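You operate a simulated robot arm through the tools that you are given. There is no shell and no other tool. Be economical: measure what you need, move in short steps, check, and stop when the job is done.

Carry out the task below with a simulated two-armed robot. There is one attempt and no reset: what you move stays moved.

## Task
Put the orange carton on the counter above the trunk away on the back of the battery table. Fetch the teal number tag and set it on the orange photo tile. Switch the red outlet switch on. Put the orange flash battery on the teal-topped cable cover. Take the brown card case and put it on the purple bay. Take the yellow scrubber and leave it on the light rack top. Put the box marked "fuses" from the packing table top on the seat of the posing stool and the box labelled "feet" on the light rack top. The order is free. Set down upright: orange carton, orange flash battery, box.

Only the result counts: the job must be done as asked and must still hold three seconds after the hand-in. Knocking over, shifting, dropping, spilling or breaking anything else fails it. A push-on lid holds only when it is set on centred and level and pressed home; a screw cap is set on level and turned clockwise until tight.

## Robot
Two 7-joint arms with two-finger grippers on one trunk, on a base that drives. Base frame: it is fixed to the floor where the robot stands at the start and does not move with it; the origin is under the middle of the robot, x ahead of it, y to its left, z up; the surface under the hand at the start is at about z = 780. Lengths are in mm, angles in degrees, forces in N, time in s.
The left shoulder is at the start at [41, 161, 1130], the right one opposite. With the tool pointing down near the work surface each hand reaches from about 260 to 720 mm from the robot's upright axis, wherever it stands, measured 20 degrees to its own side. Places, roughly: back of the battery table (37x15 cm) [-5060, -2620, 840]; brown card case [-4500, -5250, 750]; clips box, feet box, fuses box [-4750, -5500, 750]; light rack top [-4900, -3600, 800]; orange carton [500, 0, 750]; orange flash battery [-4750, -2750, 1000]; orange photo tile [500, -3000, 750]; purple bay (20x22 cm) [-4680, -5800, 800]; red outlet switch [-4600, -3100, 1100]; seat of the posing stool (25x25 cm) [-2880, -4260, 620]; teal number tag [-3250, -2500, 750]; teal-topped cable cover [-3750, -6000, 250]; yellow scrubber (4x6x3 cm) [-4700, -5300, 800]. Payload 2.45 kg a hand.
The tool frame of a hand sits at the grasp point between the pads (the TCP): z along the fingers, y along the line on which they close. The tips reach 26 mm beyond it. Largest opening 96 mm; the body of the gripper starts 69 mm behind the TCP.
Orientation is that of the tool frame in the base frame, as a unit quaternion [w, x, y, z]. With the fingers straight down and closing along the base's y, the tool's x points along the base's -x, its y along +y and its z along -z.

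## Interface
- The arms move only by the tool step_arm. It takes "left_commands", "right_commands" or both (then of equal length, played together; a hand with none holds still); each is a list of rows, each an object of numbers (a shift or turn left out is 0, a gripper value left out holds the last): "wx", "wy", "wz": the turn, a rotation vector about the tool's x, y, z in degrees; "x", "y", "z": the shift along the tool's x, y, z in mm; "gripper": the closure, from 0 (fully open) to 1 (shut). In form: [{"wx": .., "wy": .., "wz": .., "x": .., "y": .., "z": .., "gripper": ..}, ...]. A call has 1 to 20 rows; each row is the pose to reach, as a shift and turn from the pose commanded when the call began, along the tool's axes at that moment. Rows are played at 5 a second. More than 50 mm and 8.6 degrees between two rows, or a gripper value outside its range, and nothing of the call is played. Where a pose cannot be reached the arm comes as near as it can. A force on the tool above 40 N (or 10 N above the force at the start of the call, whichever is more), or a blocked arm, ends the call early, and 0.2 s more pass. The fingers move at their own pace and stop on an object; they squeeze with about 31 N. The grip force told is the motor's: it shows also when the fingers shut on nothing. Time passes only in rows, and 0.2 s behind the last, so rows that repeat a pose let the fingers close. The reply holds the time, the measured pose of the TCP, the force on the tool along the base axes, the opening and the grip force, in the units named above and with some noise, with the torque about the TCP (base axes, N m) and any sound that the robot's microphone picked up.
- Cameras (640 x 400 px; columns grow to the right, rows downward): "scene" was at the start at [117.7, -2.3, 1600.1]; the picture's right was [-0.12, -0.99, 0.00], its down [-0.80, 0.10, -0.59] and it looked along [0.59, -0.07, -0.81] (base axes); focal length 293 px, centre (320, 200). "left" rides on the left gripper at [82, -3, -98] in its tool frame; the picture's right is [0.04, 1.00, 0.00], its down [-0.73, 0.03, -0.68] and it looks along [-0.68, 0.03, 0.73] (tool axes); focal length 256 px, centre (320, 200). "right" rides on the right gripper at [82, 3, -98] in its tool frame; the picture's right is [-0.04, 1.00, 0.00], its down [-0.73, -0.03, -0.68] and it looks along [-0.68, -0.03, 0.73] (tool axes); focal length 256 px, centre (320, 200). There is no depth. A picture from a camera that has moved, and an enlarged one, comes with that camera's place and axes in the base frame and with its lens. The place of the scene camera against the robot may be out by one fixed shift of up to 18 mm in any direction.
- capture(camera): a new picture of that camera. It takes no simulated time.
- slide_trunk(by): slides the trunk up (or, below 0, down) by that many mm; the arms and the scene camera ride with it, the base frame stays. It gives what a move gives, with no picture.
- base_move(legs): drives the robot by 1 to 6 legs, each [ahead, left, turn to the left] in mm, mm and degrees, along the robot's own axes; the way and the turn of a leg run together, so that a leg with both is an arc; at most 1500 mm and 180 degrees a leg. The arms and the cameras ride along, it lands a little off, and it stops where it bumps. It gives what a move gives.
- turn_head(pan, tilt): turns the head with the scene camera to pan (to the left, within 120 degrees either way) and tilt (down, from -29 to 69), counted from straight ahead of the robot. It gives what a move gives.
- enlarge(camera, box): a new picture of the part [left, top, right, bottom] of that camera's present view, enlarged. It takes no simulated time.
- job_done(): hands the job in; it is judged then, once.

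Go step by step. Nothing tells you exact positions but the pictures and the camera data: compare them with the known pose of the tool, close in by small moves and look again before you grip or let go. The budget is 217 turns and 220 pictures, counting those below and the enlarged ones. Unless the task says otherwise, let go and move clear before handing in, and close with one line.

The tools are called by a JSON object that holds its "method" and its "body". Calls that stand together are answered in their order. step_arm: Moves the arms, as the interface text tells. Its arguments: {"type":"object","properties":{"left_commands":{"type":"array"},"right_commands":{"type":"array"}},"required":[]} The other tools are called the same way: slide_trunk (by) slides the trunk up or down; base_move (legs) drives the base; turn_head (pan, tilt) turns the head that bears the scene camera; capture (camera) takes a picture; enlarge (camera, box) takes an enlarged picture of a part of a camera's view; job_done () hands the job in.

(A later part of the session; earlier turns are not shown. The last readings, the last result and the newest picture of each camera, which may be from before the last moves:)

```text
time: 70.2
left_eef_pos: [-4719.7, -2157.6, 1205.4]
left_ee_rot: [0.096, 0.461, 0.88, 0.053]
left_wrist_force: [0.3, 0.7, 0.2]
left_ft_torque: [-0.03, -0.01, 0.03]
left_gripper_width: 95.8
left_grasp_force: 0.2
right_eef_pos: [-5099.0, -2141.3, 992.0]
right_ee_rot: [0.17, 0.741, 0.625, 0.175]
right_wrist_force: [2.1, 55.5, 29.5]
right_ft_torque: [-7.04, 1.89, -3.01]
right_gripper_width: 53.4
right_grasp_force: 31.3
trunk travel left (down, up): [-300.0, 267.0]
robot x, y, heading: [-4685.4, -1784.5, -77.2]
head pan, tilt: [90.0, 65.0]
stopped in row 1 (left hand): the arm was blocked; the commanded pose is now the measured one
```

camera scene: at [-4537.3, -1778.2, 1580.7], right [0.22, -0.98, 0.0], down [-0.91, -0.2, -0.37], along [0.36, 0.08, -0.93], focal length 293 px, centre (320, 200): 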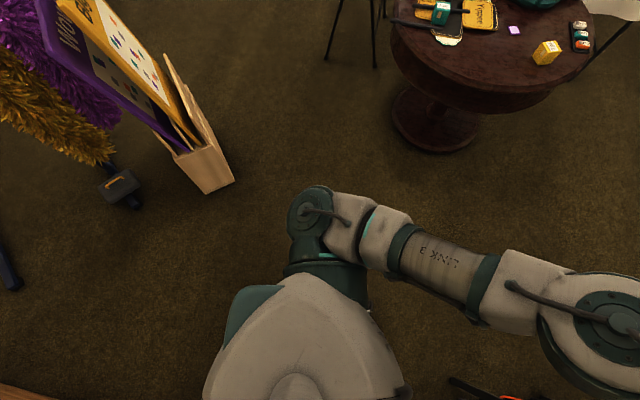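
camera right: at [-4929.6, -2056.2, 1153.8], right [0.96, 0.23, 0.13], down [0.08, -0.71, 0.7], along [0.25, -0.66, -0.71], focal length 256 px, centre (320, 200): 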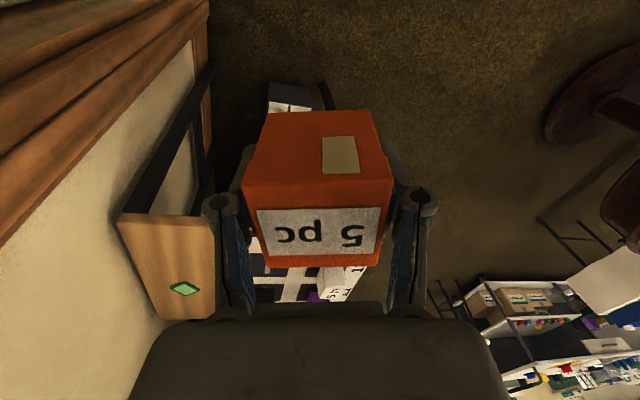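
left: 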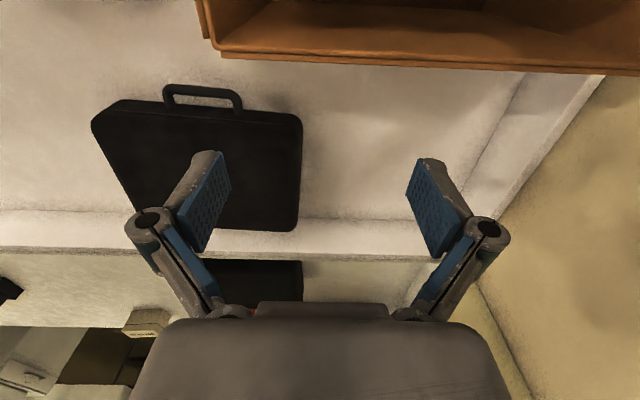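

The right hand now feels contact. I'm pulling the right hand inward and levelling it, away from the door frame.

{"method": "step_arm", "body": {"right_commands": [{"x": 22, "y": 39, "z": 16, "wx": 8, "wy": -1.3}, {"x": 44, "y": 78, "z": 32, "wx": 16, "wy": -2.6}, {"x": 60, "y": 110, "z": 40, "wx": 22, "wy": -3.6}]}}

{"method": "capture", "body": {"camera": "right"}}

```text
time: 70.5
left_eef_pos: [-4698.2, -2194.3, 1225.6]
left_ee_rot: [0.076, 0.418, 0.905, 0.036]
left_wrist_force: [0.5, -0.9, 2.7]
left_ft_torque: [0.07, 0.07, 0.01]
left_gripper_width: 95.9
left_grasp_force: 0.1
right_eef_pos: [-5108.8, -2137.7, 976.0]
right_ee_rot: [0.16, 0.756, 0.611, 0.173]
right_wrist_force: [-22.4, 57.2, 15.5]
right_ft_torque: [-6.75, -1.56, -3.62]
right_gripper_width: 53.0
right_grasp_force: 31.0
trunk travel left (down, up): [-300.0, 267.0]
robot x, y, heading: [-4680.3, -1787.9, -76.8]
head pan, tilt: [90.0, 65.0]
stopped in row 1 (left hand): the arm was blocked; the commanded pose is now the measured one
```

```text
189 pictures are left
camera right: at [-5135.5, -2055.6, 1070.2], right [0.86, -0.24, 0.45], down [-0.48, -0.69, 0.54], along [0.18, -0.68, -0.71], focal length 256 px, centre (320, 200)
```

right: 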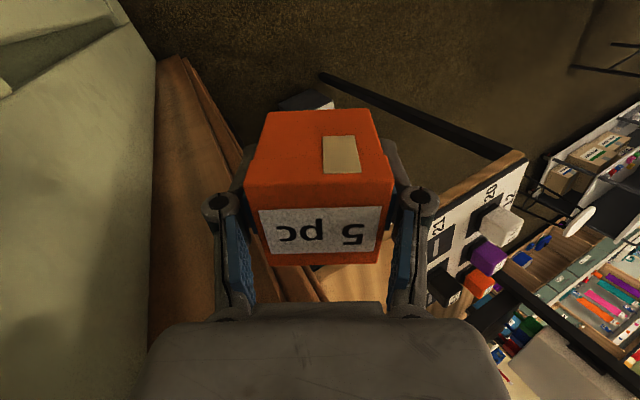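

{"method": "step_arm", "body": {"left_commands": [{"x": 0}], "right_commands": [{"x": 0}]}}

{"method": "turn_head", "body": {"pan": -30, "tilt": 50}}

{"method": "capture", "body": {"camera": "scene"}}

```text
time: 70.9
left_eef_pos: [-4633.7, -2211.2, 1258.3]
left_ee_rot: [0.06, 0.386, 0.92, -0.001]
left_wrist_force: [3.6, -0.1, 1.0]
left_ft_torque: [0.09, 0.32, -0.06]
left_gripper_width: 96.3
left_grasp_force: 0.1
right_eef_pos: [-5102.8, -2133.9, 967.2]
right_ee_rot: [0.15, 0.782, 0.57, 0.205]
right_wrist_force: [47.2, 86.9, 19.0]
right_ft_torque: [-9.24, 5.54, -2.21]
right_gripper_width: 53.5
right_grasp_force: 31.4
trunk travel left (down, up): [-300.0, 267.0]
robot x, y, heading: [-4675.6, -1793.3, -76.1]
head pan, tilt: [90.0, 65.0]
stopped in row 1 (left hand): the arm was blocked; the commanded pose is now the measured one
```

```text
time: 72.9
left_eef_pos: [-4639.4, -2208.2, 1258.0]
left_ee_rot: [0.076, 0.405, 0.911, 0.0]
left_wrist_force: [0.5, -1.1, 0.5]
left_ft_torque: [-0.01, 0.0, -0.01]
left_gripper_width: 95.8
left_grasp_force: 0.0
right_eef_pos: [-5098.7, -2131.8, 959.8]
right_ee_rot: [0.149, 0.772, 0.578, 0.217]
right_wrist_force: [-10.3, 47.9, 24.7]
right_ft_torque: [-6.09, 0.52, -3.18]
right_gripper_width: 53.1
right_grasp_force: 30.9
trunk travel left (down, up): [-300.0, 267.0]
robot x, y, heading: [-4676.1, -1789.4, -76.1]
head pan, tilt: [-30.0, 50.0]
```

```text
188 pictures are left
camera scene: at [-4570.8, -1840.4, 1607.5], right [-0.96, 0.28, 0.06], down [0.17, 0.72, -0.68], along [-0.23, -0.64, -0.73], focal length 293 px, centre (320, 200)
```

scene: 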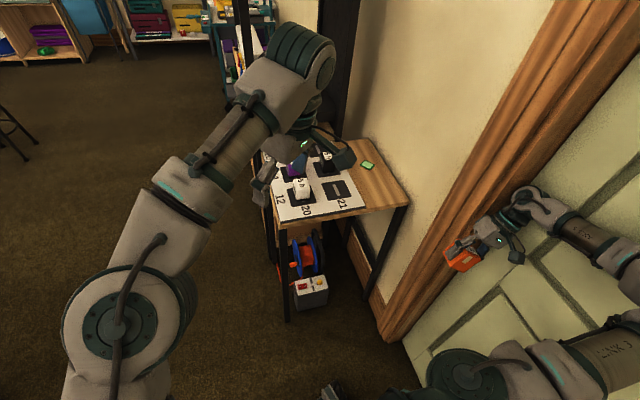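

Every reset while leaning nudges the arms. I'm moving the base back and left to release the right arm from the door.

{"method": "base_move", "body": {"legs": [[-80, 80, 0]]}}

{"method": "capture", "body": {"camera": "scene"}}

```text
time: 73.6
left_eef_pos: [-4528.3, -2225.6, 1300.0]
left_ee_rot: [0.099, 0.38, 0.918, -0.051]
left_wrist_force: [0.8, -0.3, 0.9]
left_ft_torque: [0.03, 0.09, -0.02]
left_gripper_width: 96.0
left_grasp_force: 0.0
right_eef_pos: [-5064.6, -2072.2, 902.5]
right_ee_rot: [0.079, 0.782, 0.488, 0.38]
right_wrist_force: [-15.7, 6.7, -7.6]
right_ft_torque: [-0.25, -1.41, -0.8]
right_gripper_width: 53.3
right_grasp_force: 30.9
trunk travel left (down, up): [-300.0, 267.0]
robot x, y, heading: [-4672.2, -1755.6, -78.3]
head pan, tilt: [-30.0, 50.0]
stopped in leg 1: the robot was blocked; the commanded pose is now the measured one
```

```text
187 pictures are left
camera scene: at [-4529.9, -1792.6, 1612.9], right [-0.95, 0.31, 0.08], down [0.17, 0.7, -0.69], along [-0.27, -0.64, -0.72], focal length 293 px, centre (320, 200)
```

scene: 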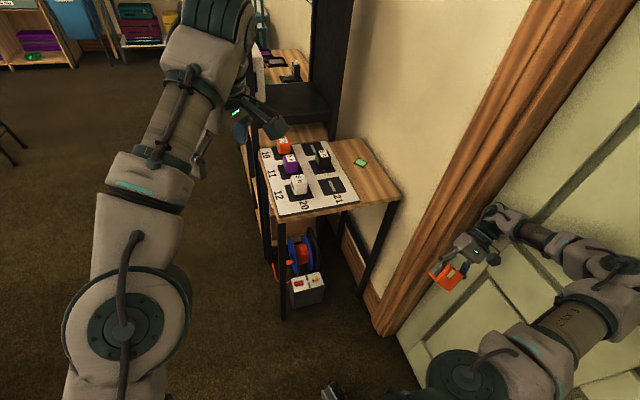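

{"method": "base_move", "body": {"legs": [[-60, 120, 0]]}}

{"method": "capture", "body": {"camera": "scene"}}

```text
time: 74.3
left_eef_pos: [-4538.7, -2240.3, 1282.4]
left_ee_rot: [0.099, 0.311, 0.944, -0.045]
left_wrist_force: [-1.0, 0.2, 0.1]
left_ft_torque: [0.02, -0.1, 0.0]
left_gripper_width: 96.1
left_grasp_force: 0.0
right_eef_pos: [-5044.4, -2048.4, 839.2]
right_ee_rot: [-0.007, 0.724, 0.436, 0.535]
right_wrist_force: [0.1, 0.2, -0.9]
right_ft_torque: [-0.03, 0.03, 0.0]
right_gripper_width: 53.3
right_grasp_force: 30.9
trunk travel left (down, up): [-300.0, 267.0]
robot x, y, heading: [-4655.4, -1737.4, -78.5]
head pan, tilt: [-30.0, 50.0]
stopped in leg 1: the robot was blocked; the commanded pose is now the measured one
```

```text
186 pictures are left
camera scene: at [-4570.2, -1794.4, 1608.5], right [-0.95, 0.32, 0.05], down [0.21, 0.71, -0.67], along [-0.25, -0.63, -0.74], focal length 293 px, centre (320, 200)
```

scene: 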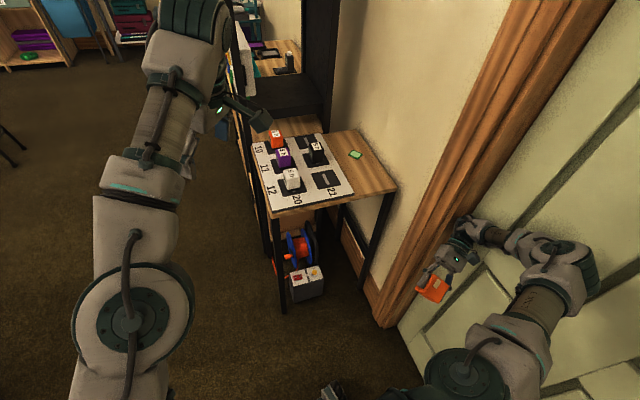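

Lean is reducing and the wrist is free. Continuing.

{"method": "base_move", "body": {"legs": [[0, 150, 0]]}}

{"method": "capture", "body": {"camera": "scene"}}

```text
time: 75.0
left_eef_pos: [-4534.7, -2233.7, 1274.6]
left_ee_rot: [0.093, 0.262, 0.959, -0.046]
left_wrist_force: [-0.7, 0.8, 0.0]
left_ft_torque: [-0.08, 0.07, -0.01]
left_gripper_width: 96.3
left_grasp_force: 0.2
right_eef_pos: [-5041.9, -2027.2, 806.0]
right_ee_rot: [-0.083, 0.693, 0.378, 0.608]
right_wrist_force: [0.8, -0.1, -0.2]
right_ft_torque: [-0.04, 0.05, -0.02]
right_gripper_width: 53.2
right_grasp_force: 31.6
trunk travel left (down, up): [-300.0, 267.0]
robot x, y, heading: [-4641.6, -1731.4, -78.6]
head pan, tilt: [-30.0, 50.0]
stopped in leg 1: the robot was blocked; the commanded pose is now the measured one
```

```text
185 pictures are left
camera scene: at [-4574.1, -1782.2, 1608.3], right [-0.95, 0.32, 0.04], down [0.21, 0.71, -0.67], along [-0.24, -0.63, -0.74], focal length 293 px, centre (320, 200)
```

scene: 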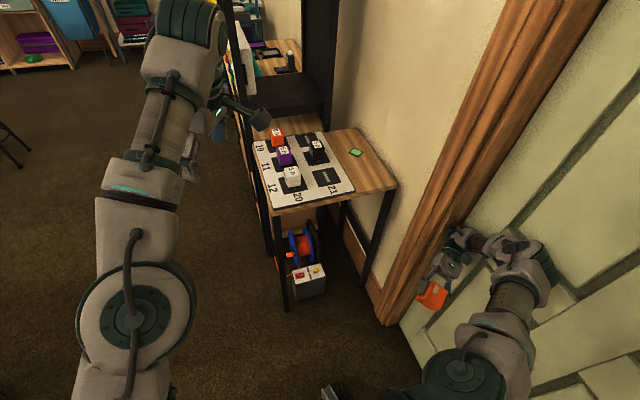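

{"method": "base_move", "body": {"legs": [[0, 150, 0]]}}

{"method": "base_move", "body": {"legs": [[0, 100, 0]]}}

{"method": "base_move", "body": {"legs": [[0, 60, 0]]}}

{"method": "capture", "body": {"camera": "scene"}}

```text
time: 75.8
left_eef_pos: [-4547.2, -2239.3, 1260.5]
left_ee_rot: [0.09, 0.229, 0.969, -0.035]
left_wrist_force: [1.2, -0.1, 0.5]
left_ft_torque: [0.03, 0.06, -0.03]
left_gripper_width: 96.1
left_grasp_force: 0.1
right_eef_pos: [-5044.1, -2018.5, 757.8]
right_ee_rot: [-0.147, 0.682, 0.328, 0.637]
right_wrist_force: [0.3, -0.3, -1.5]
right_ft_torque: [-0.02, -0.04, -0.01]
right_gripper_width: 53.5
right_grasp_force: 30.8
trunk travel left (down, up): [-300.0, 267.0]
robot x, y, heading: [-4639.8, -1721.8, -78.9]
head pan, tilt: [-30.0, 50.0]
stopped in leg 1: the robot was blocked; the commanded pose is now the measured one
```

```text
time: 76.5
left_eef_pos: [-4548.3, -2244.5, 1251.6]
left_ee_rot: [0.09, 0.202, 0.975, -0.028]
left_wrist_force: [-0.6, 0.8, 0.0]
left_ft_torque: [0.02, 0.05, -0.02]
left_gripper_width: 95.9
left_grasp_force: 0.0
right_eef_pos: [-5044.9, -2022.3, 705.1]
right_ee_rot: [-0.164, 0.723, 0.298, 0.602]
right_wrist_force: [0.5, -0.4, -0.8]
right_ft_torque: [0.01, 0.0, -0.01]
right_gripper_width: 53.5
right_grasp_force: 31.1
trunk travel left (down, up): [-300.0, 267.0]
robot x, y, heading: [-4625.5, -1717.9, -79.1]
head pan, tilt: [-30.0, 50.0]
stopped in leg 1: the robot was blocked; the commanded pose is now the measured one
```

```text
time: 77.2
left_eef_pos: [-4551.5, -2251.6, 1246.1]
left_ee_rot: [0.094, 0.18, 0.979, -0.022]
left_wrist_force: [0.8, -0.4, 0.1]
left_ft_torque: [0.01, 0.06, -0.02]
left_gripper_width: 96.0
left_grasp_force: 0.0
right_eef_pos: [-5044.4, -2025.3, 671.0]
right_ee_rot: [-0.171, 0.747, 0.281, 0.578]
right_wrist_force: [0.3, 1.0, -1.5]
right_ft_torque: [-0.03, 0.03, -0.04]
right_gripper_width: 53.4
right_grasp_force: 31.4
trunk travel left (down, up): [-300.0, 267.0]
robot x, y, heading: [-4620.1, -1712.5, -79.0]
head pan, tilt: [-30.0, 50.0]
stopped in leg 1: the robot was blocked; the commanded pose is now the measured one
```

```text
184 pictures are left
camera scene: at [-4598.0, -1806.0, 1606.0], right [-0.95, 0.32, 0.02], down [0.23, 0.72, -0.65], along [-0.22, -0.61, -0.76], focal length 293 px, centre (320, 200)
```

scene: 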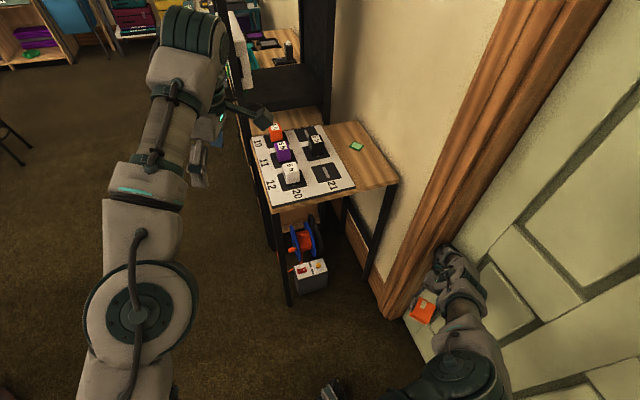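

Nearly upright now. A few more nudges.

{"method": "base_move", "body": {"legs": [[0, 150, 0]]}}

{"method": "base_move", "body": {"legs": [[0, 60, 0]]}}

{"method": "capture", "body": {"camera": "scene"}}

```text
time: 78.6
left_eef_pos: [-4484.8, -2243.5, 1245.0]
left_ee_rot: [0.121, 0.192, 0.974, -0.01]
left_wrist_force: [-3.4, 0.3, 0.6]
left_ft_torque: [0.07, -0.31, 0.01]
left_gripper_width: 95.8
left_grasp_force: 0.0
right_eef_pos: [-4946.2, -2009.6, 652.6]
right_ee_rot: [-0.169, 0.716, 0.288, 0.613]
right_wrist_force: [-0.7, 1.3, -2.2]
right_ft_torque: [-0.03, -0.05, -0.01]
right_gripper_width: 53.2
right_grasp_force: 30.5
trunk travel left (down, up): [-300.0, 267.0]
robot x, y, heading: [-4482.0, -1692.4, -78.7]
head pan, tilt: [-30.0, 50.0]
```

```text
time: 79.5
left_eef_pos: [-4456.3, -2233.7, 1256.1]
left_ee_rot: [0.117, 0.191, 0.974, -0.022]
left_wrist_force: [-2.5, 0.0, -0.6]
left_ft_torque: [0.04, -0.31, -0.01]
left_gripper_width: 95.6
left_grasp_force: 0.1
right_eef_pos: [-4927.9, -2001.7, 657.0]
right_ee_rot: [-0.161, 0.727, 0.286, 0.603]
right_wrist_force: [1.8, 0.0, -5.0]
right_ft_torque: [0.18, -0.21, 0.1]
right_gripper_width: 53.3
right_grasp_force: 30.8
trunk travel left (down, up): [-300.0, 267.0]
robot x, y, heading: [-4466.0, -1685.7, -78.6]
head pan, tilt: [-30.0, 50.0]
stopped in leg 1: the robot was blocked; the commanded pose is now the measured one
```

```text
183 pictures are left
camera scene: at [-4520.9, -1794.4, 1602.8], right [-0.95, 0.32, -0.03], down [0.27, 0.73, -0.63], along [-0.18, -0.6, -0.78], focal length 293 px, centre (320, 200)
```

scene: 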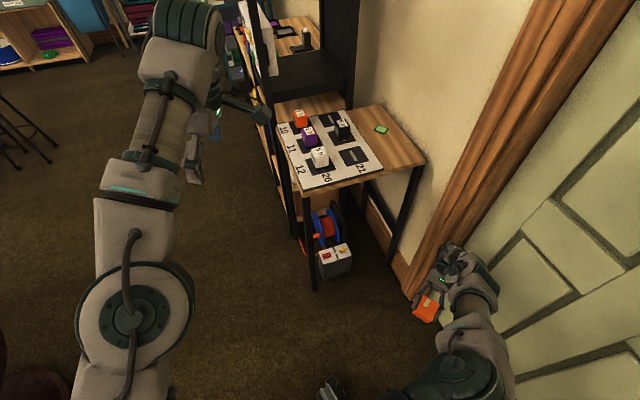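

The robot is free of the door. Letting the sway settle and checking.

{"method": "turn_head", "body": {"pan": 100, "tilt": 55}}

{"method": "capture", "body": {"camera": "scene"}}

{"method": "turn_head", "body": {"pan": 0, "tilt": 50}}

{"method": "capture", "body": {"camera": "scene"}}

```text
time: 81.6
left_eef_pos: [-4397.4, -2229.4, 1267.0]
left_ee_rot: [0.099, 0.188, 0.977, -0.03]
left_wrist_force: [0.7, -1.1, 0.7]
left_ft_torque: [0.03, 0.07, 0.04]
left_gripper_width: 95.8
left_grasp_force: 0.0
right_eef_pos: [-4897.2, -2001.3, 676.4]
right_ee_rot: [-0.161, 0.739, 0.288, 0.587]
right_wrist_force: [-0.1, -0.1, -0.2]
right_ft_torque: [-0.03, 0.02, -0.03]
right_gripper_width: 53.0
right_grasp_force: 30.5
trunk travel left (down, up): [-300.0, 267.0]
robot x, y, heading: [-4456.5, -1685.2, -78.8]
head pan, tilt: [100.0, 55.0]
```

```text
182 pictures are left
camera scene: at [-4379.9, -1686.9, 1599.2], right [0.36, -0.93, 0.0], down [-0.76, -0.29, -0.58], along [0.54, 0.21, -0.82], focal length 293 px, centre (320, 200)
```

scene: 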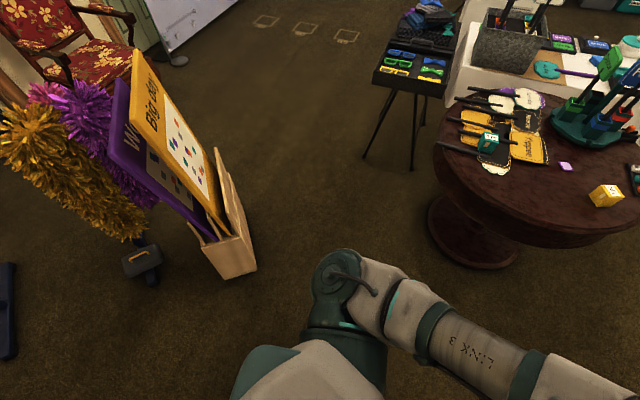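

```text
time: 83.3
left_eef_pos: [-4404.8, -2229.2, 1264.5]
left_ee_rot: [0.1, 0.19, 0.976, -0.029]
left_wrist_force: [-0.1, -0.8, -0.2]
left_ft_torque: [-0.02, 0.06, 0.0]
left_gripper_width: 96.2
left_grasp_force: 0.2
right_eef_pos: [-4900.3, -1999.8, 673.7]
right_ee_rot: [-0.161, 0.738, 0.288, 0.589]
right_wrist_force: [-0.1, 1.5, -0.3]
right_ft_torque: [-0.06, 0.05, 0.02]
right_gripper_width: 53.1
right_grasp_force: 31.0
trunk travel left (down, up): [-300.0, 267.0]
robot x, y, heading: [-4452.2, -1686.3, -78.9]
head pan, tilt: [0.0, 50.0]
```

```text
181 pictures are left
camera scene: at [-4434.2, -1789.0, 1604.9], right [-0.98, -0.19, -0.01], down [-0.15, 0.75, -0.64], along [0.13, -0.63, -0.77], focal length 293 px, centre (320, 200)
```

scene: 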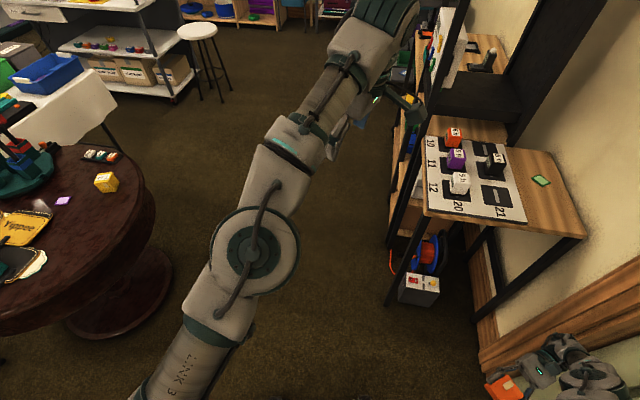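

Everything is level and undisturbed. I'm bringing both arms back to level, tucked poses in one slow move.

{"method": "step_arm", "body": {"left_commands": [{"x": -6, "y": 19, "z": 11, "wx": 0.3, "wy": 0.7, "wz": 3.6}, {"x": -12, "y": 38, "z": 23, "wx": 0.6, "wy": 1.4, "wz": 7.1}, {"x": -18, "y": 58, "z": 34, "wx": 0.9, "wy": 2.2, "wz": 10.7}, {"x": -24, "y": 77, "z": 46, "wx": 1.2, "wy": 2.9, "wz": 14.2}, {"x": -31, "y": 96, "z": 57, "wx": 1.5, "wy": 3.6, "wz": 17.8}, {"x": -37, "y": 115, "z": 68, "wx": 1.8, "wy": 4.3, "wz": 21.3}, {"x": -43, "y": 134, "z": 80, "wx": 2.1, "wy": 5, "wz": 24.9}, {"x": -49, "y": 154, "z": 91, "wx": 2.5, "wy": 5.8, "wz": 28.4}, {"x": -55, "y": 173, "z": 102, "wx": 2.8, "wy": 6.5, "wz": 32}, {"x": -61, "y": 192, "z": 114, "wx": 3.1, "wy": 7.2, "wz": 35.5}, {"x": -67, "y": 211, "z": 125, "wx": 3.4, "wy": 7.9, "wz": 39.1}, {"x": -73, "y": 230, "z": 137, "wx": 3.7, "wy": 8.6, "wz": 42.6}, {"x": -80, "y": 249, "z": 148, "wx": 4, "wy": 9.3, "wz": 46.2}, {"x": -86, "y": 269, "z": 159, "wx": 4.3, "wy": 10.1, "wz": 49.7}, {"x": -92, "y": 288, "z": 171, "wx": 4.6, "wy": 10.8, "wz": 53.3}, {"x": -98, "y": 307, "z": 182, "wx": 4.9, "wy": 11.5, "wz": 56.8}], "right_commands": [{"x": 26, "y": 19, "z": 8, "wx": 2.8, "wy": -4, "wz": -3.1}, {"x": 52, "y": 39, "z": 16, "wx": 5.7, "wy": -8, "wz": -6.2}, {"x": 78, "y": 58, "z": 24, "wx": 8.5, "wy": -12, "wz": -9.3}, {"x": 104, "y": 78, "z": 32, "wx": 11.3, "wy": -16, "wz": -12.4}, {"x": 131, "y": 97, "z": 40, "wx": 14.1, "wy": -20, "wz": -15.5}, {"x": 157, "y": 117, "z": 48, "wx": 17, "wy": -24, "wz": -18.6}, {"x": 183, "y": 136, "z": 56, "wx": 19.8, "wy": -28, "wz": -21.7}, {"x": 209, "y": 156, "z": 64, "wx": 22.6, "wy": -32, "wz": -24.8}, {"x": 235, "y": 175, "z": 72, "wx": 25.4, "wy": -36, "wz": -27.8}, {"x": 261, "y": 195, "z": 80, "wx": 28.3, "wy": -40, "wz": -30.9}, {"x": 287, "y": 214, "z": 88, "wx": 31.1, "wy": -44, "wz": -34}, {"x": 313, "y": 234, "z": 96, "wx": 33.9, "wy": -47.9, "wz": -37.1}, {"x": 340, "y": 253, "z": 104, "wx": 36.7, "wy": -51.9, "wz": -40.2}, {"x": 366, "y": 273, "z": 112, "wx": 39.6, "wy": -55.9, "wz": -43.3}, {"x": 392, "y": 292, "z": 120, "wx": 42.4, "wy": -59.9, "wz": -46.4}, {"x": 418, "y": 312, "z": 128, "wx": 45.2, "wy": -63.9, "wz": -49.5}]}}

{"method": "capture", "body": {"camera": "scene"}}

```text
time: 86.7
left_eef_pos: [-4173.6, -1990.9, 1098.8]
left_ee_rot: [0.001, 0.637, 0.771, 0.004]
left_wrist_force: [-0.2, -0.8, 0.3]
left_ft_torque: [-0.04, -0.01, 0.01]
left_gripper_width: 96.0
left_grasp_force: 0.0
right_eef_pos: [-4555.7, -2068.8, 1077.6]
right_ee_rot: [0.0, 0.635, 0.772, 0.001]
right_wrist_force: [0.5, -0.2, -0.7]
right_ft_torque: [0.0, -0.02, -0.02]
right_gripper_width: 53.2
right_grasp_force: 31.5
trunk travel left (down, up): [-300.0, 267.0]
robot x, y, heading: [-4458.9, -1688.7, -78.7]
head pan, tilt: [0.0, 50.0]
```

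```text
180 pictures are left
camera scene: at [-4430.5, -1787.3, 1605.0], right [-0.98, -0.19, 0.0], down [-0.15, 0.75, -0.64], along [0.13, -0.63, -0.77], focal length 293 px, centre (320, 200)
```

scene: 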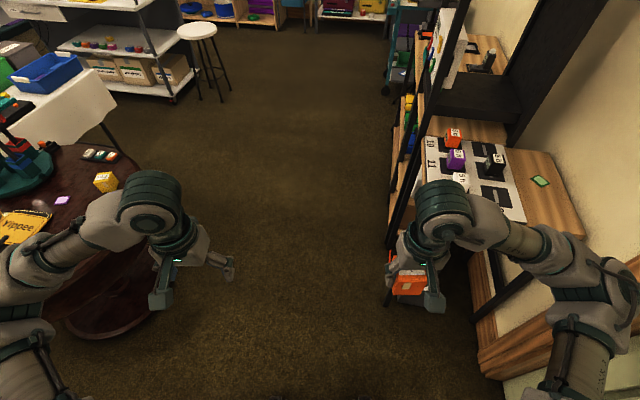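

Both arms are tucked again. I've learnt that the elbows stick out about 0.55 m, so I'll approach the table's corner diagonally, well off the walls.

{"method": "base_move", "body": {"legs": [[0, 0, -49], [367, 279, 0]]}}

{"method": "turn_head", "body": {"pan": -8, "tilt": 45}}

{"method": "capture", "body": {"camera": "scene"}}

{"method": "capture", "body": {"camera": "right"}}

```text
time: 91.7
left_eef_pos: [-4516.9, -2556.7, 1099.0]
left_ee_rot: [0.004, 0.901, 0.433, 0.003]
left_wrist_force: [0.3, 0.3, 0.8]
left_ft_torque: [0.01, -0.02, -0.02]
left_gripper_width: 95.8
left_grasp_force: 0.0
right_eef_pos: [-4823.1, -2316.6, 1077.0]
right_ee_rot: [0.001, 0.901, 0.435, 0.002]
right_wrist_force: [-0.6, -0.2, -1.6]
right_ft_torque: [0.0, -0.03, 0.0]
right_gripper_width: 53.3
right_grasp_force: 31.4
trunk travel left (down, up): [-300.0, 267.0]
robot x, y, heading: [-4464.4, -2143.6, -128.4]
head pan, tilt: [0.0, 50.0]
```

```text
time: 92.4
left_eef_pos: [-4510.6, -2558.8, 1099.7]
left_ee_rot: [0.002, 0.901, 0.433, 0.001]
left_wrist_force: [0.5, 0.1, -0.6]
left_ft_torque: [-0.01, 0.0, 0.01]
left_gripper_width: 95.8
left_grasp_force: 0.1
right_eef_pos: [-4819.5, -2318.5, 1078.3]
right_ee_rot: [-0.001, 0.901, 0.434, 0.001]
right_wrist_force: [0.6, -0.4, -1.1]
right_ft_torque: [0.04, -0.01, -0.03]
right_gripper_width: 53.4
right_grasp_force: 30.9
trunk travel left (down, up): [-300.0, 267.0]
robot x, y, heading: [-4464.6, -2142.9, -128.5]
head pan, tilt: [-8.0, 45.0]
```

```text
179 pictures are left
camera scene: at [-4532.2, -2222.9, 1611.8], right [-0.69, 0.72, 0.0], down [0.51, 0.49, -0.7], along [-0.51, -0.48, -0.71], focal length 293 px, centre (320, 200)
```

scene: 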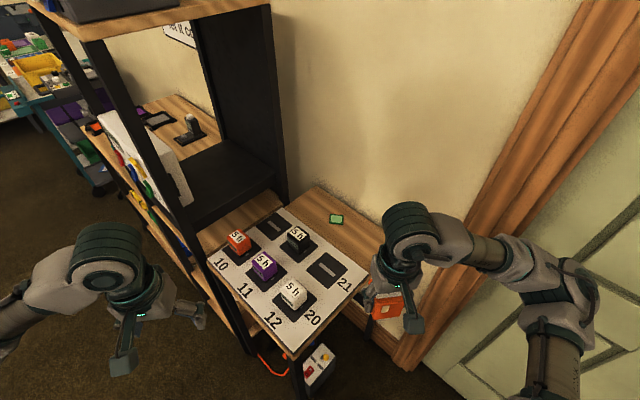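

```text
178 pictures are left
camera right: at [-4766.0, -2256.0, 1176.7], right [0.76, -0.65, 0.0], down [-0.48, -0.56, 0.68], along [-0.44, -0.51, -0.73], focal length 256 px, centre (320, 200)
```

right: 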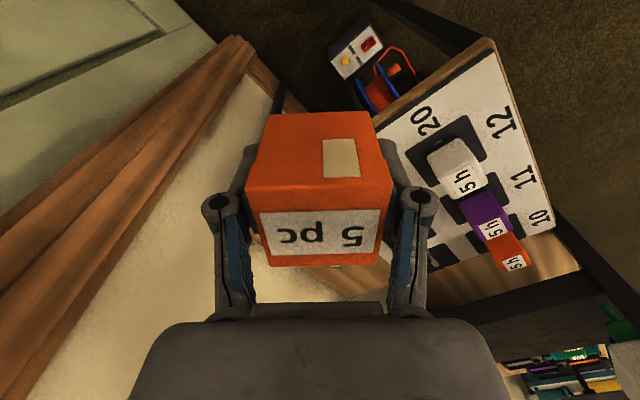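

The table strip behind the tray runs about x -4985 to -5125. I'm moving the carton over (-5040, -2530), clear of the green tag.

{"method": "step_arm", "body": {"right_commands": [{"x": -38, "y": -5}, {"x": -76, "y": -10}, {"x": -114, "y": -15}, {"x": -152, "y": -20}, {"x": -190, "y": -25}, {"x": -228, "y": -30}, {"x": -266, "y": -35}, {"x": -303, "y": -40}, {"x": -303, "y": -40, "z": 40}, {"x": -303, "y": -40, "z": 80}, {"x": -303, "y": -40, "z": 120}, {"x": -303, "y": -40, "z": 145}]}}

{"method": "capture", "body": {"camera": "scene"}}

{"method": "capture", "body": {"camera": "right"}}

```text
time: 95.0
left_eef_pos: [-4512.9, -2555.8, 1100.5]
left_ee_rot: [0.003, 0.901, 0.433, 0.001]
left_wrist_force: [0.4, 0.7, -0.2]
left_ft_torque: [-0.01, -0.01, 0.04]
left_gripper_width: 95.8
left_grasp_force: 0.1
right_eef_pos: [-5041.4, -2527.1, 930.4]
right_ee_rot: [0.001, 0.901, 0.434, 0.001]
right_wrist_force: [0.3, 0.3, -1.0]
right_ft_torque: [0.02, -0.01, 0.0]
right_gripper_width: 53.4
right_grasp_force: 31.0
trunk travel left (down, up): [-300.0, 267.0]
robot x, y, heading: [-4468.6, -2140.7, -128.3]
head pan, tilt: [-8.0, 45.0]
```

```text
177 pictures are left
camera scene: at [-4537.9, -2220.4, 1611.7], right [-0.69, 0.72, 0.0], down [0.51, 0.49, -0.7], along [-0.51, -0.48, -0.71], focal length 293 px, centre (320, 200)
```

scene: 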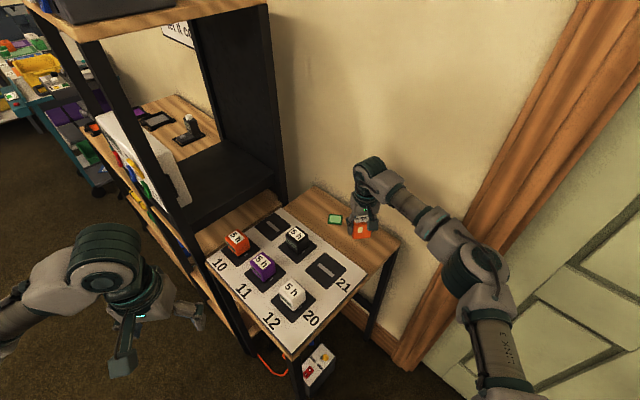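

```text
176 pictures are left
camera right: at [-4988.7, -2464.7, 1029.7], right [0.76, -0.65, 0.0], down [-0.48, -0.56, 0.68], along [-0.44, -0.52, -0.74], focal length 256 px, centre (320, 200)
```

right: 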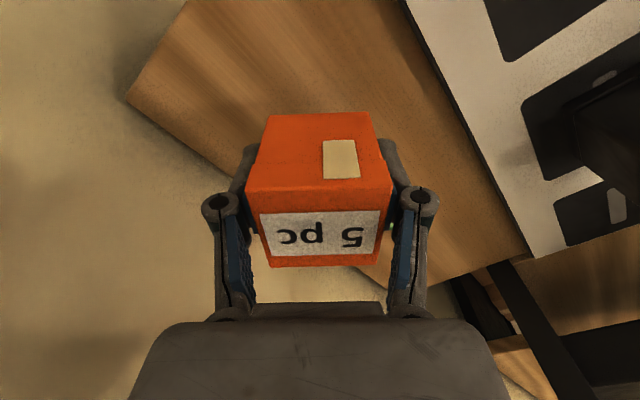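

The position is good: about 60 mm from the back edge and clear of the tray. Lowering gently.

{"method": "step_arm", "body": {"right_commands": [{"z": 20}, {"z": 36}, {"z": 44}, {"z": 48}, {"z": 51}, {"z": 53}, {"z": 55}]}}

{"method": "capture", "body": {"camera": "right"}}

```text
time: 96.6
left_eef_pos: [-4513.2, -2555.4, 1100.3]
left_ee_rot: [0.005, 0.902, 0.433, 0.001]
left_wrist_force: [0.3, 0.6, 0.5]
left_ft_torque: [0.02, -0.02, -0.01]
left_gripper_width: 96.2
left_grasp_force: 0.1
right_eef_pos: [-5041.2, -2527.3, 879.2]
right_ee_rot: [0.002, 0.901, 0.434, 0.0]
right_wrist_force: [-7.5, 1.1, 23.8]
right_ft_torque: [0.0, 0.23, 0.14]
right_gripper_width: 54.2
right_grasp_force: 31.4
trunk travel left (down, up): [-300.0, 267.0]
robot x, y, heading: [-4466.2, -2140.8, -128.5]
head pan, tilt: [-8.0, 45.0]
```

```text
175 pictures are left
camera right: at [-4987.8, -2464.6, 978.2], right [0.76, -0.65, 0.0], down [-0.48, -0.55, 0.68], along [-0.44, -0.52, -0.73], focal length 256 px, centre (320, 200)
```

right: 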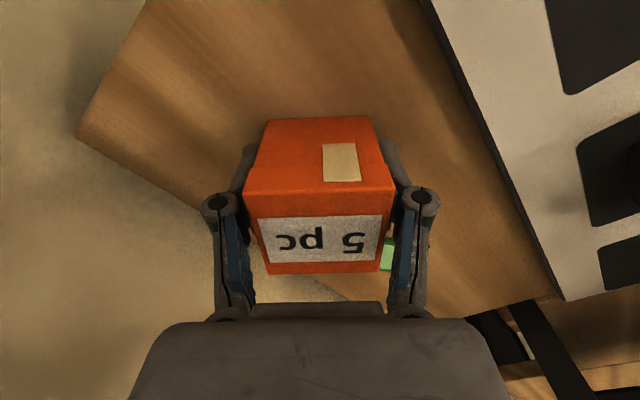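

Carton is on the table. Releasing and lifting clear.

{"method": "step_arm", "body": {"right_commands": [{"z": -3}, {"z": -3, "gripper": 0}, {"z": -3, "gripper": 0}, {"z": -3, "gripper": 0}, {"z": -20, "gripper": 0}, {"z": -60, "gripper": 0}, {"z": -105, "gripper": 0}, {"z": -150, "gripper": 0}, {"z": -195, "gripper": 0}]}}

{"method": "capture", "body": {"camera": "right"}}

{"method": "enlarge", "body": {"camera": "scene", "box": [180, 180, 420, 330]}}

```text
time: 98.6
left_eef_pos: [-4512.5, -2555.8, 1100.0]
left_ee_rot: [0.003, 0.901, 0.433, 0.001]
left_wrist_force: [1.0, 0.3, -0.2]
left_ft_torque: [0.03, -0.01, 0.0]
left_gripper_width: 96.1
left_grasp_force: 0.0
right_eef_pos: [-5040.4, -2528.8, 1074.8]
right_ee_rot: [0.002, 0.9, 0.436, 0.002]
right_wrist_force: [-0.5, 0.5, -0.6]
right_ft_torque: [0.02, 0.01, -0.01]
right_gripper_width: 96.0
right_grasp_force: 0.1
trunk travel left (down, up): [-300.0, 267.0]
robot x, y, heading: [-4465.7, -2138.9, -128.1]
head pan, tilt: [-8.0, 45.0]
```

```text
174 pictures are left
camera right: at [-4986.8, -2466.7, 1173.0], right [0.76, -0.65, 0.0], down [-0.48, -0.56, 0.68], along [-0.44, -0.52, -0.74], focal length 256 px, centre (320, 200)
```

right: 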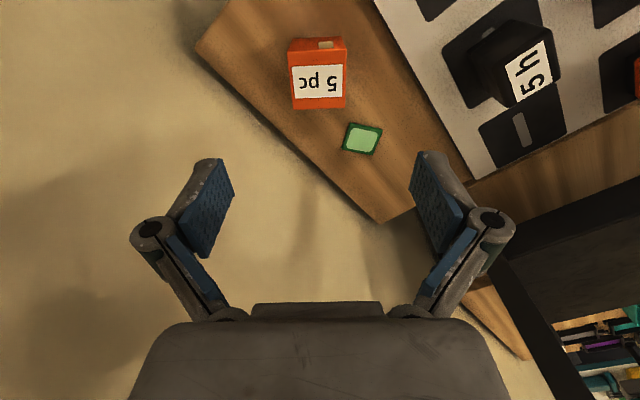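

```text
2.67 times, centred on (300, 255) of scene
camera zoom: at [-4535.9, -2219.4, 1611.9], right [-0.69, 0.72, 0.0], down [0.51, 0.49, -0.7], along [-0.51, -0.49, -0.71], focal length 782 px, centre (373, 53)
```

zoom: 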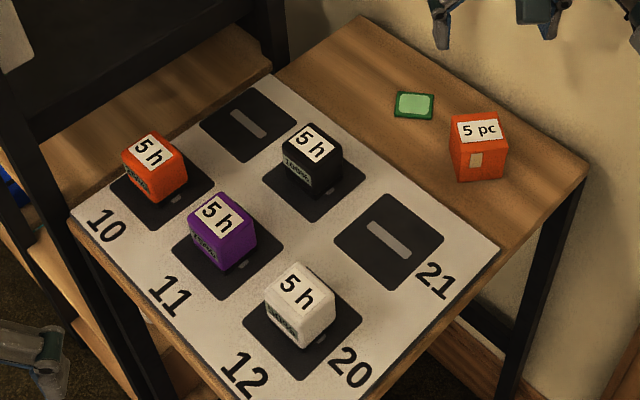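

The carton stands well. Next is the orange battery at slot 10. I'm tucking the right arm and turning so the right hand can reach it clear of the shelf post.

{"method": "step_arm", "body": {"right_commands": [{"x": 43, "y": 6}, {"x": 86, "y": 12}, {"x": 129, "y": 18}, {"x": 172, "y": 24}, {"x": 215, "y": 30}, {"x": 258, "y": 36}, {"x": 300, "y": 42}]}}

{"method": "base_move", "body": {"legs": [[-40, 0, 0], [0, 0, 43.3]]}}

```text
time: 100.2
left_eef_pos: [-4512.9, -2554.7, 1099.9]
left_ee_rot: [0.003, 0.902, 0.432, 0.0]
left_wrist_force: [0.2, -0.3, 0.5]
left_ft_torque: [0.03, 0.0, 0.01]
left_gripper_width: 95.9
left_grasp_force: 0.1
right_eef_pos: [-4821.6, -2318.5, 1078.6]
right_ee_rot: [0.002, 0.901, 0.434, 0.001]
right_wrist_force: [0.0, 0.4, 0.0]
right_ft_torque: [0.0, 0.0, -0.03]
right_gripper_width: 96.0
right_grasp_force: 0.0
trunk travel left (down, up): [-300.0, 267.0]
robot x, y, heading: [-4466.7, -2143.9, -128.5]
head pan, tilt: [-8.0, 45.0]
```

```text
time: 103.1
left_eef_pos: [-4193.9, -2444.2, 1099.6]
left_ee_rot: [0.003, 0.678, 0.735, 0.002]
left_wrist_force: [1.6, -0.2, 0.0]
left_ft_torque: [-0.02, -0.02, 0.01]
left_gripper_width: 95.9
left_grasp_force: 0.0
right_eef_pos: [-4579.9, -2485.3, 1076.8]
right_ee_rot: [0.001, 0.677, 0.736, 0.003]
right_wrist_force: [-0.4, 0.3, -0.1]
right_ft_torque: [-0.02, -0.01, 0.02]
right_gripper_width: 95.9
right_grasp_force: 0.1
trunk travel left (down, up): [-300.0, 267.0]
robot x, y, heading: [-4440.5, -2108.4, -85.1]
head pan, tilt: [-8.0, 45.0]
```

{"method": "base_move", "body": {"legs": [[0, -160, 0]]}}

{"method": "turn_head", "body": {"pan": -15, "tilt": 45}}

{"method": "capture", "body": {"camera": "scene"}}

{"method": "capture", "body": {"camera": "right"}}

```text
time: 104.5
left_eef_pos: [-4324.5, -2452.1, 1095.7]
left_ee_rot: [-0.002, 0.676, 0.737, -0.006]
left_wrist_force: [0.2, 0.7, -0.4]
left_ft_torque: [0.0, 0.05, 0.01]
left_gripper_width: 96.2
left_grasp_force: 0.1
right_eef_pos: [-4710.9, -2493.1, 1080.6]
right_ee_rot: [-0.004, 0.675, 0.737, -0.006]
right_wrist_force: [-0.1, 0.4, 0.0]
right_ft_torque: [-0.01, 0.08, 0.01]
right_gripper_width: 96.1
right_grasp_force: 0.0
trunk travel left (down, up): [-300.0, 267.0]
robot x, y, heading: [-4595.0, -2122.6, -85.2]
head pan, tilt: [-8.0, 45.0]
```

```text
time: 105.2
left_eef_pos: [-4322.8, -2448.2, 1099.6]
left_ee_rot: [0.0, 0.675, 0.738, -0.003]
left_wrist_force: [0.6, -0.4, 0.0]
left_ft_torque: [0.0, 0.09, 0.02]
left_gripper_width: 96.1
left_grasp_force: 0.0
right_eef_pos: [-4709.6, -2489.6, 1081.2]
right_ee_rot: [0.0, 0.674, 0.739, -0.005]
right_wrist_force: [0.6, 0.0, 0.1]
right_ft_torque: [-0.05, 0.06, 0.01]
right_gripper_width: 96.1
right_grasp_force: 0.0
trunk travel left (down, up): [-300.0, 267.0]
robot x, y, heading: [-4589.0, -2127.2, -85.2]
head pan, tilt: [-15.0, 45.0]
```

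```text
172 pictures are left
camera scene: at [-4563.5, -2228.3, 1612.0], right [-0.98, 0.17, 0.02], down [0.11, 0.7, -0.71], along [-0.13, -0.69, -0.71], focal length 293 px, centre (320, 200)
```

scene: 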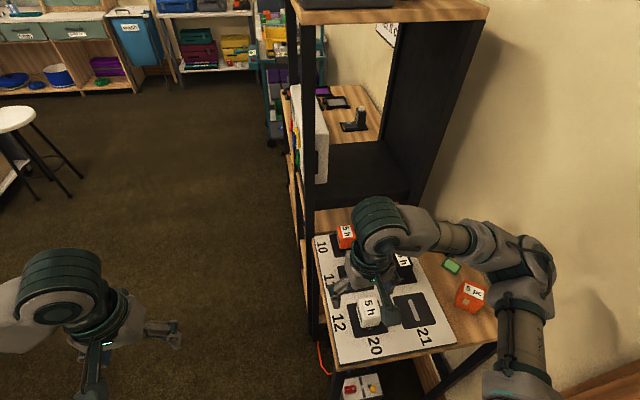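

```text
171 pictures are left
camera right: at [-4713.7, -2407.7, 1179.4], right [1.0, 0.05, -0.01], down [0.04, -0.73, 0.68], along [0.03, -0.68, -0.73], focal length 256 px, centre (320, 200)
```

right: 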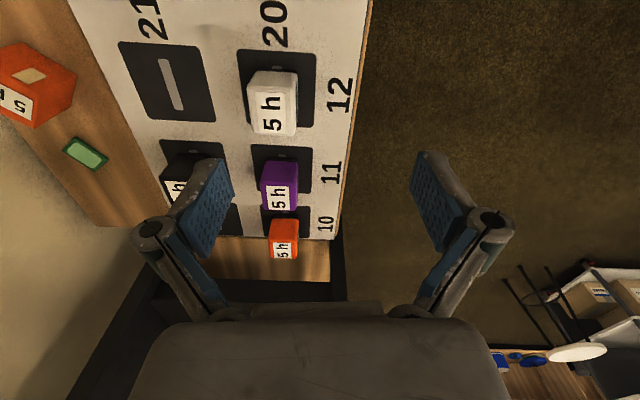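

The orange battery is at about (-4762, -2798), just before the tower's shelf board. I'm approaching with a 15° forward tilt so the hand stays clear of the board.

{"method": "step_arm", "body": {"right_commands": [{"x": -30, "y": -10, "z": 0, "wy": -2}, {"x": -70, "y": -25, "z": 5, "wy": -5}, {"x": -110, "y": -40, "z": 20, "wy": -8}, {"x": -150, "y": -55, "z": 40, "wy": -11}, {"x": -190, "y": -65, "z": 65, "wy": -13}, {"x": -225, "y": -72, "z": 90, "wy": -15}, {"x": -225, "y": -72, "z": 90, "wy": -15}]}}

{"method": "capture", "body": {"camera": "right"}}

{"method": "capture", "body": {"camera": "scene"}}

```text
time: 106.8
left_eef_pos: [-4353.9, -2452.3, 1105.1]
left_ee_rot: [0.008, 0.675, 0.738, 0.004]
left_wrist_force: [1.0, -0.3, 0.3]
left_ft_torque: [-0.03, 0.02, 0.0]
left_gripper_width: 96.2
left_grasp_force: 0.0
right_eef_pos: [-4792.0, -2722.7, 986.9]
right_ee_rot: [0.103, 0.669, 0.731, -0.086]
right_wrist_force: [-0.2, 0.4, 0.6]
right_ft_torque: [-0.04, 0.0, 0.02]
right_gripper_width: 96.0
right_grasp_force: 0.0
trunk travel left (down, up): [-300.0, 267.0]
robot x, y, heading: [-4593.7, -2126.6, -85.1]
head pan, tilt: [-15.0, 45.0]
```

```text
170 pictures are left
camera right: at [-4799.1, -2618.6, 1061.8], right [1.0, 0.05, 0.02], down [0.01, -0.53, 0.85], along [0.05, -0.85, -0.53], focal length 256 px, centre (320, 200)
```

right: 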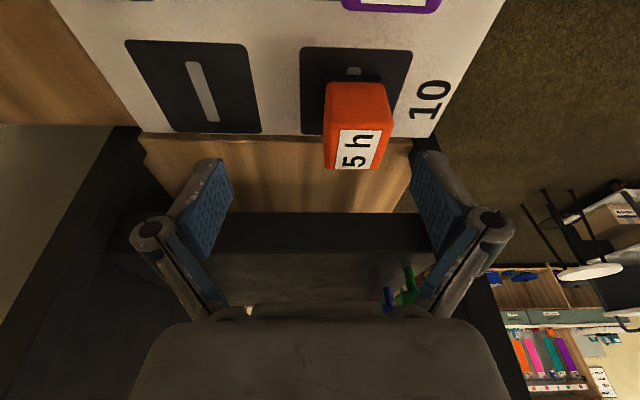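

```text
169 pictures are left
camera scene: at [-4617.2, -2233.2, 1611.4], right [-0.98, 0.18, -0.01], down [0.13, 0.7, -0.7], along [-0.12, -0.69, -0.71], focal length 293 px, centre (320, 200)
```

scene: 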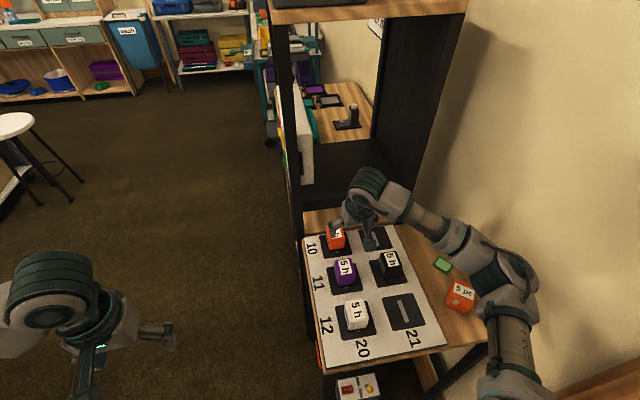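

The battery is a ~53 mm cube centred at about (-4757, -2787) with its top near z 905. Moving to a pre-grasp just above it, squared up.

{"method": "step_arm", "body": {"right_commands": [{"x": -12, "y": 9, "z": 12, "wz": 2}, {"x": -24, "y": 19, "z": 30, "wz": 4}, {"x": -36, "y": 28, "z": 48, "wz": 5}, {"x": -36, "y": 28, "z": 50, "wz": 5}, {"x": -36, "y": 28, "z": 50, "wz": 5}]}}

{"method": "capture", "body": {"camera": "right"}}

```text
time: 108.0
left_eef_pos: [-4334.3, -2449.6, 1100.5]
left_ee_rot: [0.003, 0.675, 0.738, -0.001]
left_wrist_force: [0.1, -0.2, -0.1]
left_ft_torque: [-0.02, 0.06, 0.02]
left_gripper_width: 95.9
left_grasp_force: 0.0
right_eef_pos: [-4740.5, -2767.6, 952.7]
right_ee_rot: [0.1, 0.7, 0.702, -0.087]
right_wrist_force: [1.4, -0.6, 0.2]
right_ft_torque: [0.06, 0.07, 0.01]
right_gripper_width: 96.0
right_grasp_force: 0.1
trunk travel left (down, up): [-300.0, 267.0]
robot x, y, heading: [-4589.8, -2125.6, -85.2]
head pan, tilt: [-15.0, 45.0]
```

```text
168 pictures are left
camera right: at [-4739.9, -2663.2, 1026.4], right [1.0, -0.03, 0.03], down [-0.04, -0.53, 0.85], along [-0.01, -0.85, -0.53], focal length 256 px, centre (320, 200)
```

right: 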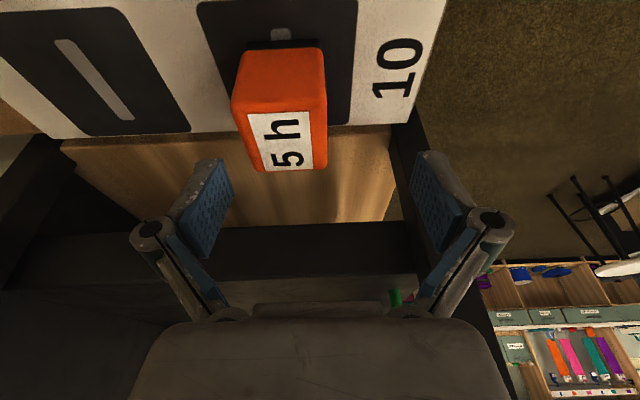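

{"method": "step_arm", "body": {"right_commands": [{"x": 0}, {"x": 0}, {"x": 0}, {"x": 0}, {"x": 0}, {"x": 0}]}}

{"method": "capture", "body": {"camera": "right"}}

```text
time: 109.4
left_eef_pos: [-4359.2, -2452.5, 1105.0]
left_ee_rot: [0.01, 0.676, 0.736, 0.005]
left_wrist_force: [0.1, 1.0, 0.0]
left_ft_torque: [-0.02, -0.02, 0.02]
left_gripper_width: 96.0
left_grasp_force: 0.0
right_eef_pos: [-4764.2, -2769.6, 948.4]
right_ee_rot: [0.108, 0.701, 0.7, -0.079]
right_wrist_force: [-0.7, 0.6, -0.2]
right_ft_torque: [-0.02, 0.01, -0.01]
right_gripper_width: 96.1
right_grasp_force: 0.0
trunk travel left (down, up): [-300.0, 267.0]
robot x, y, heading: [-4592.5, -2121.3, -84.9]
head pan, tilt: [-15.0, 45.0]
```

```text
167 pictures are left
camera right: at [-4765.0, -2665.0, 1021.6], right [1.0, -0.04, 0.05], down [-0.06, -0.53, 0.85], along [0.0, -0.85, -0.53], focal length 256 px, centre (320, 200)
```

right: 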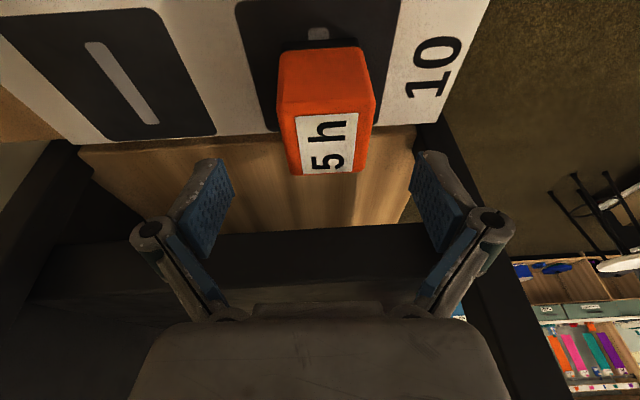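

The robot still sways sideways after the strafe. Waiting for it to die down.

{"method": "step_arm", "body": {"right_commands": [{"x": 0}, {"x": 0}, {"x": 0}, {"x": 0}, {"x": 0}, {"x": 0}, {"x": 0}, {"x": 0}, {"x": 0}, {"x": 0}, {"x": 0}, {"x": 0}, {"x": 0}, {"x": 0}, {"x": 0}, {"x": 0}, {"x": 0}, {"x": 0}, {"x": 0}, {"x": 0}]}}

{"method": "step_arm", "body": {"right_commands": [{"x": 0}, {"x": 0}, {"x": 0}, {"x": 0}]}}

```text
time: 113.6
left_eef_pos: [-4374.1, -2453.5, 1107.2]
left_ee_rot: [0.013, 0.678, 0.735, 0.009]
left_wrist_force: [-0.2, -0.1, -0.3]
left_ft_torque: [0.0, 0.02, 0.01]
left_gripper_width: 95.8
left_grasp_force: 0.2
right_eef_pos: [-4777.3, -2771.3, 945.1]
right_ee_rot: [0.111, 0.703, 0.699, -0.075]
right_wrist_force: [0.1, -0.1, 0.1]
right_ft_torque: [0.0, -0.03, 0.0]
right_gripper_width: 96.1
right_grasp_force: 0.1
trunk travel left (down, up): [-300.0, 267.0]
robot x, y, heading: [-4598.1, -2127.9, -85.4]
head pan, tilt: [-15.0, 45.0]
```

```text
time: 114.6
left_eef_pos: [-4365.8, -2453.1, 1106.2]
left_ee_rot: [0.011, 0.677, 0.736, 0.006]
left_wrist_force: [-0.1, -0.3, -0.6]
left_ft_torque: [0.0, -0.03, -0.02]
left_gripper_width: 95.7
left_grasp_force: 0.2
right_eef_pos: [-4769.4, -2770.6, 946.6]
right_ee_rot: [0.108, 0.702, 0.7, -0.077]
right_wrist_force: [-1.2, 0.3, -0.2]
right_ft_torque: [0.01, -0.05, 0.0]
right_gripper_width: 96.1
right_grasp_force: 0.1
trunk travel left (down, up): [-300.0, 267.0]
robot x, y, heading: [-4598.1, -2125.8, -85.2]
head pan, tilt: [-15.0, 45.0]
```

Residual sway is small next to the finger clearance (~20 mm a side). Descending onto the battery and checking before I close.

{"method": "step_arm", "body": {"right_commands": [{"y": 5, "z": 20}, {"y": 6, "z": 40}, {"y": 6, "z": 56}, {"y": 6, "z": 66}, {"y": 6, "z": 66}]}}

{"method": "capture", "body": {"camera": "right"}}

```text
time: 115.8
left_eef_pos: [-4341.5, -2450.5, 1102.1]
left_ee_rot: [0.005, 0.676, 0.737, 0.002]
left_wrist_force: [-0.6, -0.2, 1.0]
left_ft_torque: [0.01, 0.04, 0.03]
left_gripper_width: 96.0
left_grasp_force: 0.1
right_eef_pos: [-4740.8, -2787.2, 887.2]
right_ee_rot: [0.103, 0.7, 0.701, -0.085]
right_wrist_force: [-0.3, 0.8, -0.5]
right_ft_torque: [0.01, 0.02, -0.02]
right_gripper_width: 96.0
right_grasp_force: 0.0
trunk travel left (down, up): [-300.0, 267.0]
robot x, y, heading: [-4595.2, -2125.5, -84.9]
head pan, tilt: [-15.0, 45.0]
```

```text
166 pictures are left
camera right: at [-4740.2, -2682.1, 961.5], right [1.0, -0.03, 0.04], down [-0.05, -0.53, 0.85], along [-0.01, -0.85, -0.53], focal length 256 px, centre (320, 200)
```

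right: 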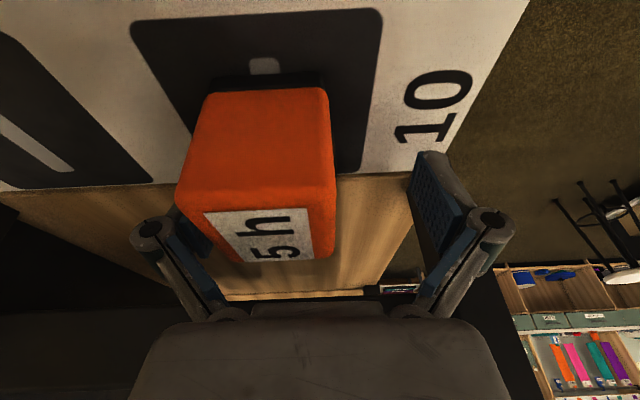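

Sway put the left finger close to the battery. I'm shifting 15 mm and closing straight away.

{"method": "step_arm", "body": {"right_commands": [{"y": -12}, {"y": -14, "gripper": 1}, {"y": -14, "gripper": 1}, {"y": -14, "gripper": 1}, {"y": -14, "gripper": 1}, {"y": -14, "gripper": 1}]}}

{"method": "capture", "body": {"camera": "right"}}

```text
time: 117.2
left_eef_pos: [-4351.9, -2449.9, 1104.7]
left_ee_rot: [0.009, 0.676, 0.737, 0.003]
left_wrist_force: [0.1, 0.5, 0.3]
left_ft_torque: [0.03, 0.02, 0.0]
left_gripper_width: 96.3
left_grasp_force: 0.2
right_eef_pos: [-4760.9, -2785.4, 889.6]
right_ee_rot: [0.109, 0.699, 0.702, -0.083]
right_wrist_force: [11.5, -3.1, 30.5]
right_ft_torque: [-0.18, 0.54, 0.13]
right_gripper_width: 47.2
right_grasp_force: 30.3
trunk travel left (down, up): [-300.0, 267.0]
robot x, y, heading: [-4595.1, -2121.4, -85.1]
head pan, tilt: [-15.0, 45.0]
```

```text
165 pictures are left
camera right: at [-4761.2, -2680.7, 962.8], right [1.0, -0.03, 0.05], down [-0.06, -0.52, 0.85], along [0.0, -0.85, -0.53], focal length 256 px, centre (320, 200)
```

right: 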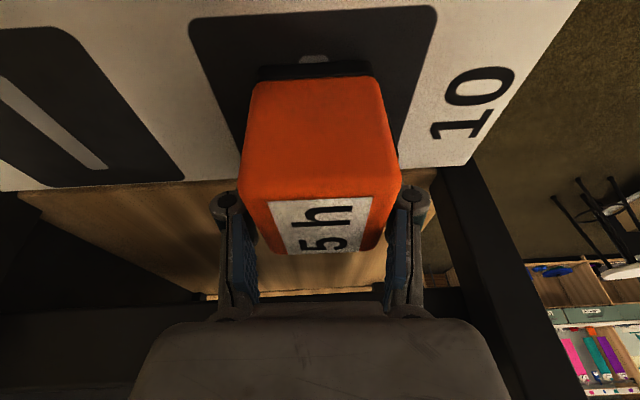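

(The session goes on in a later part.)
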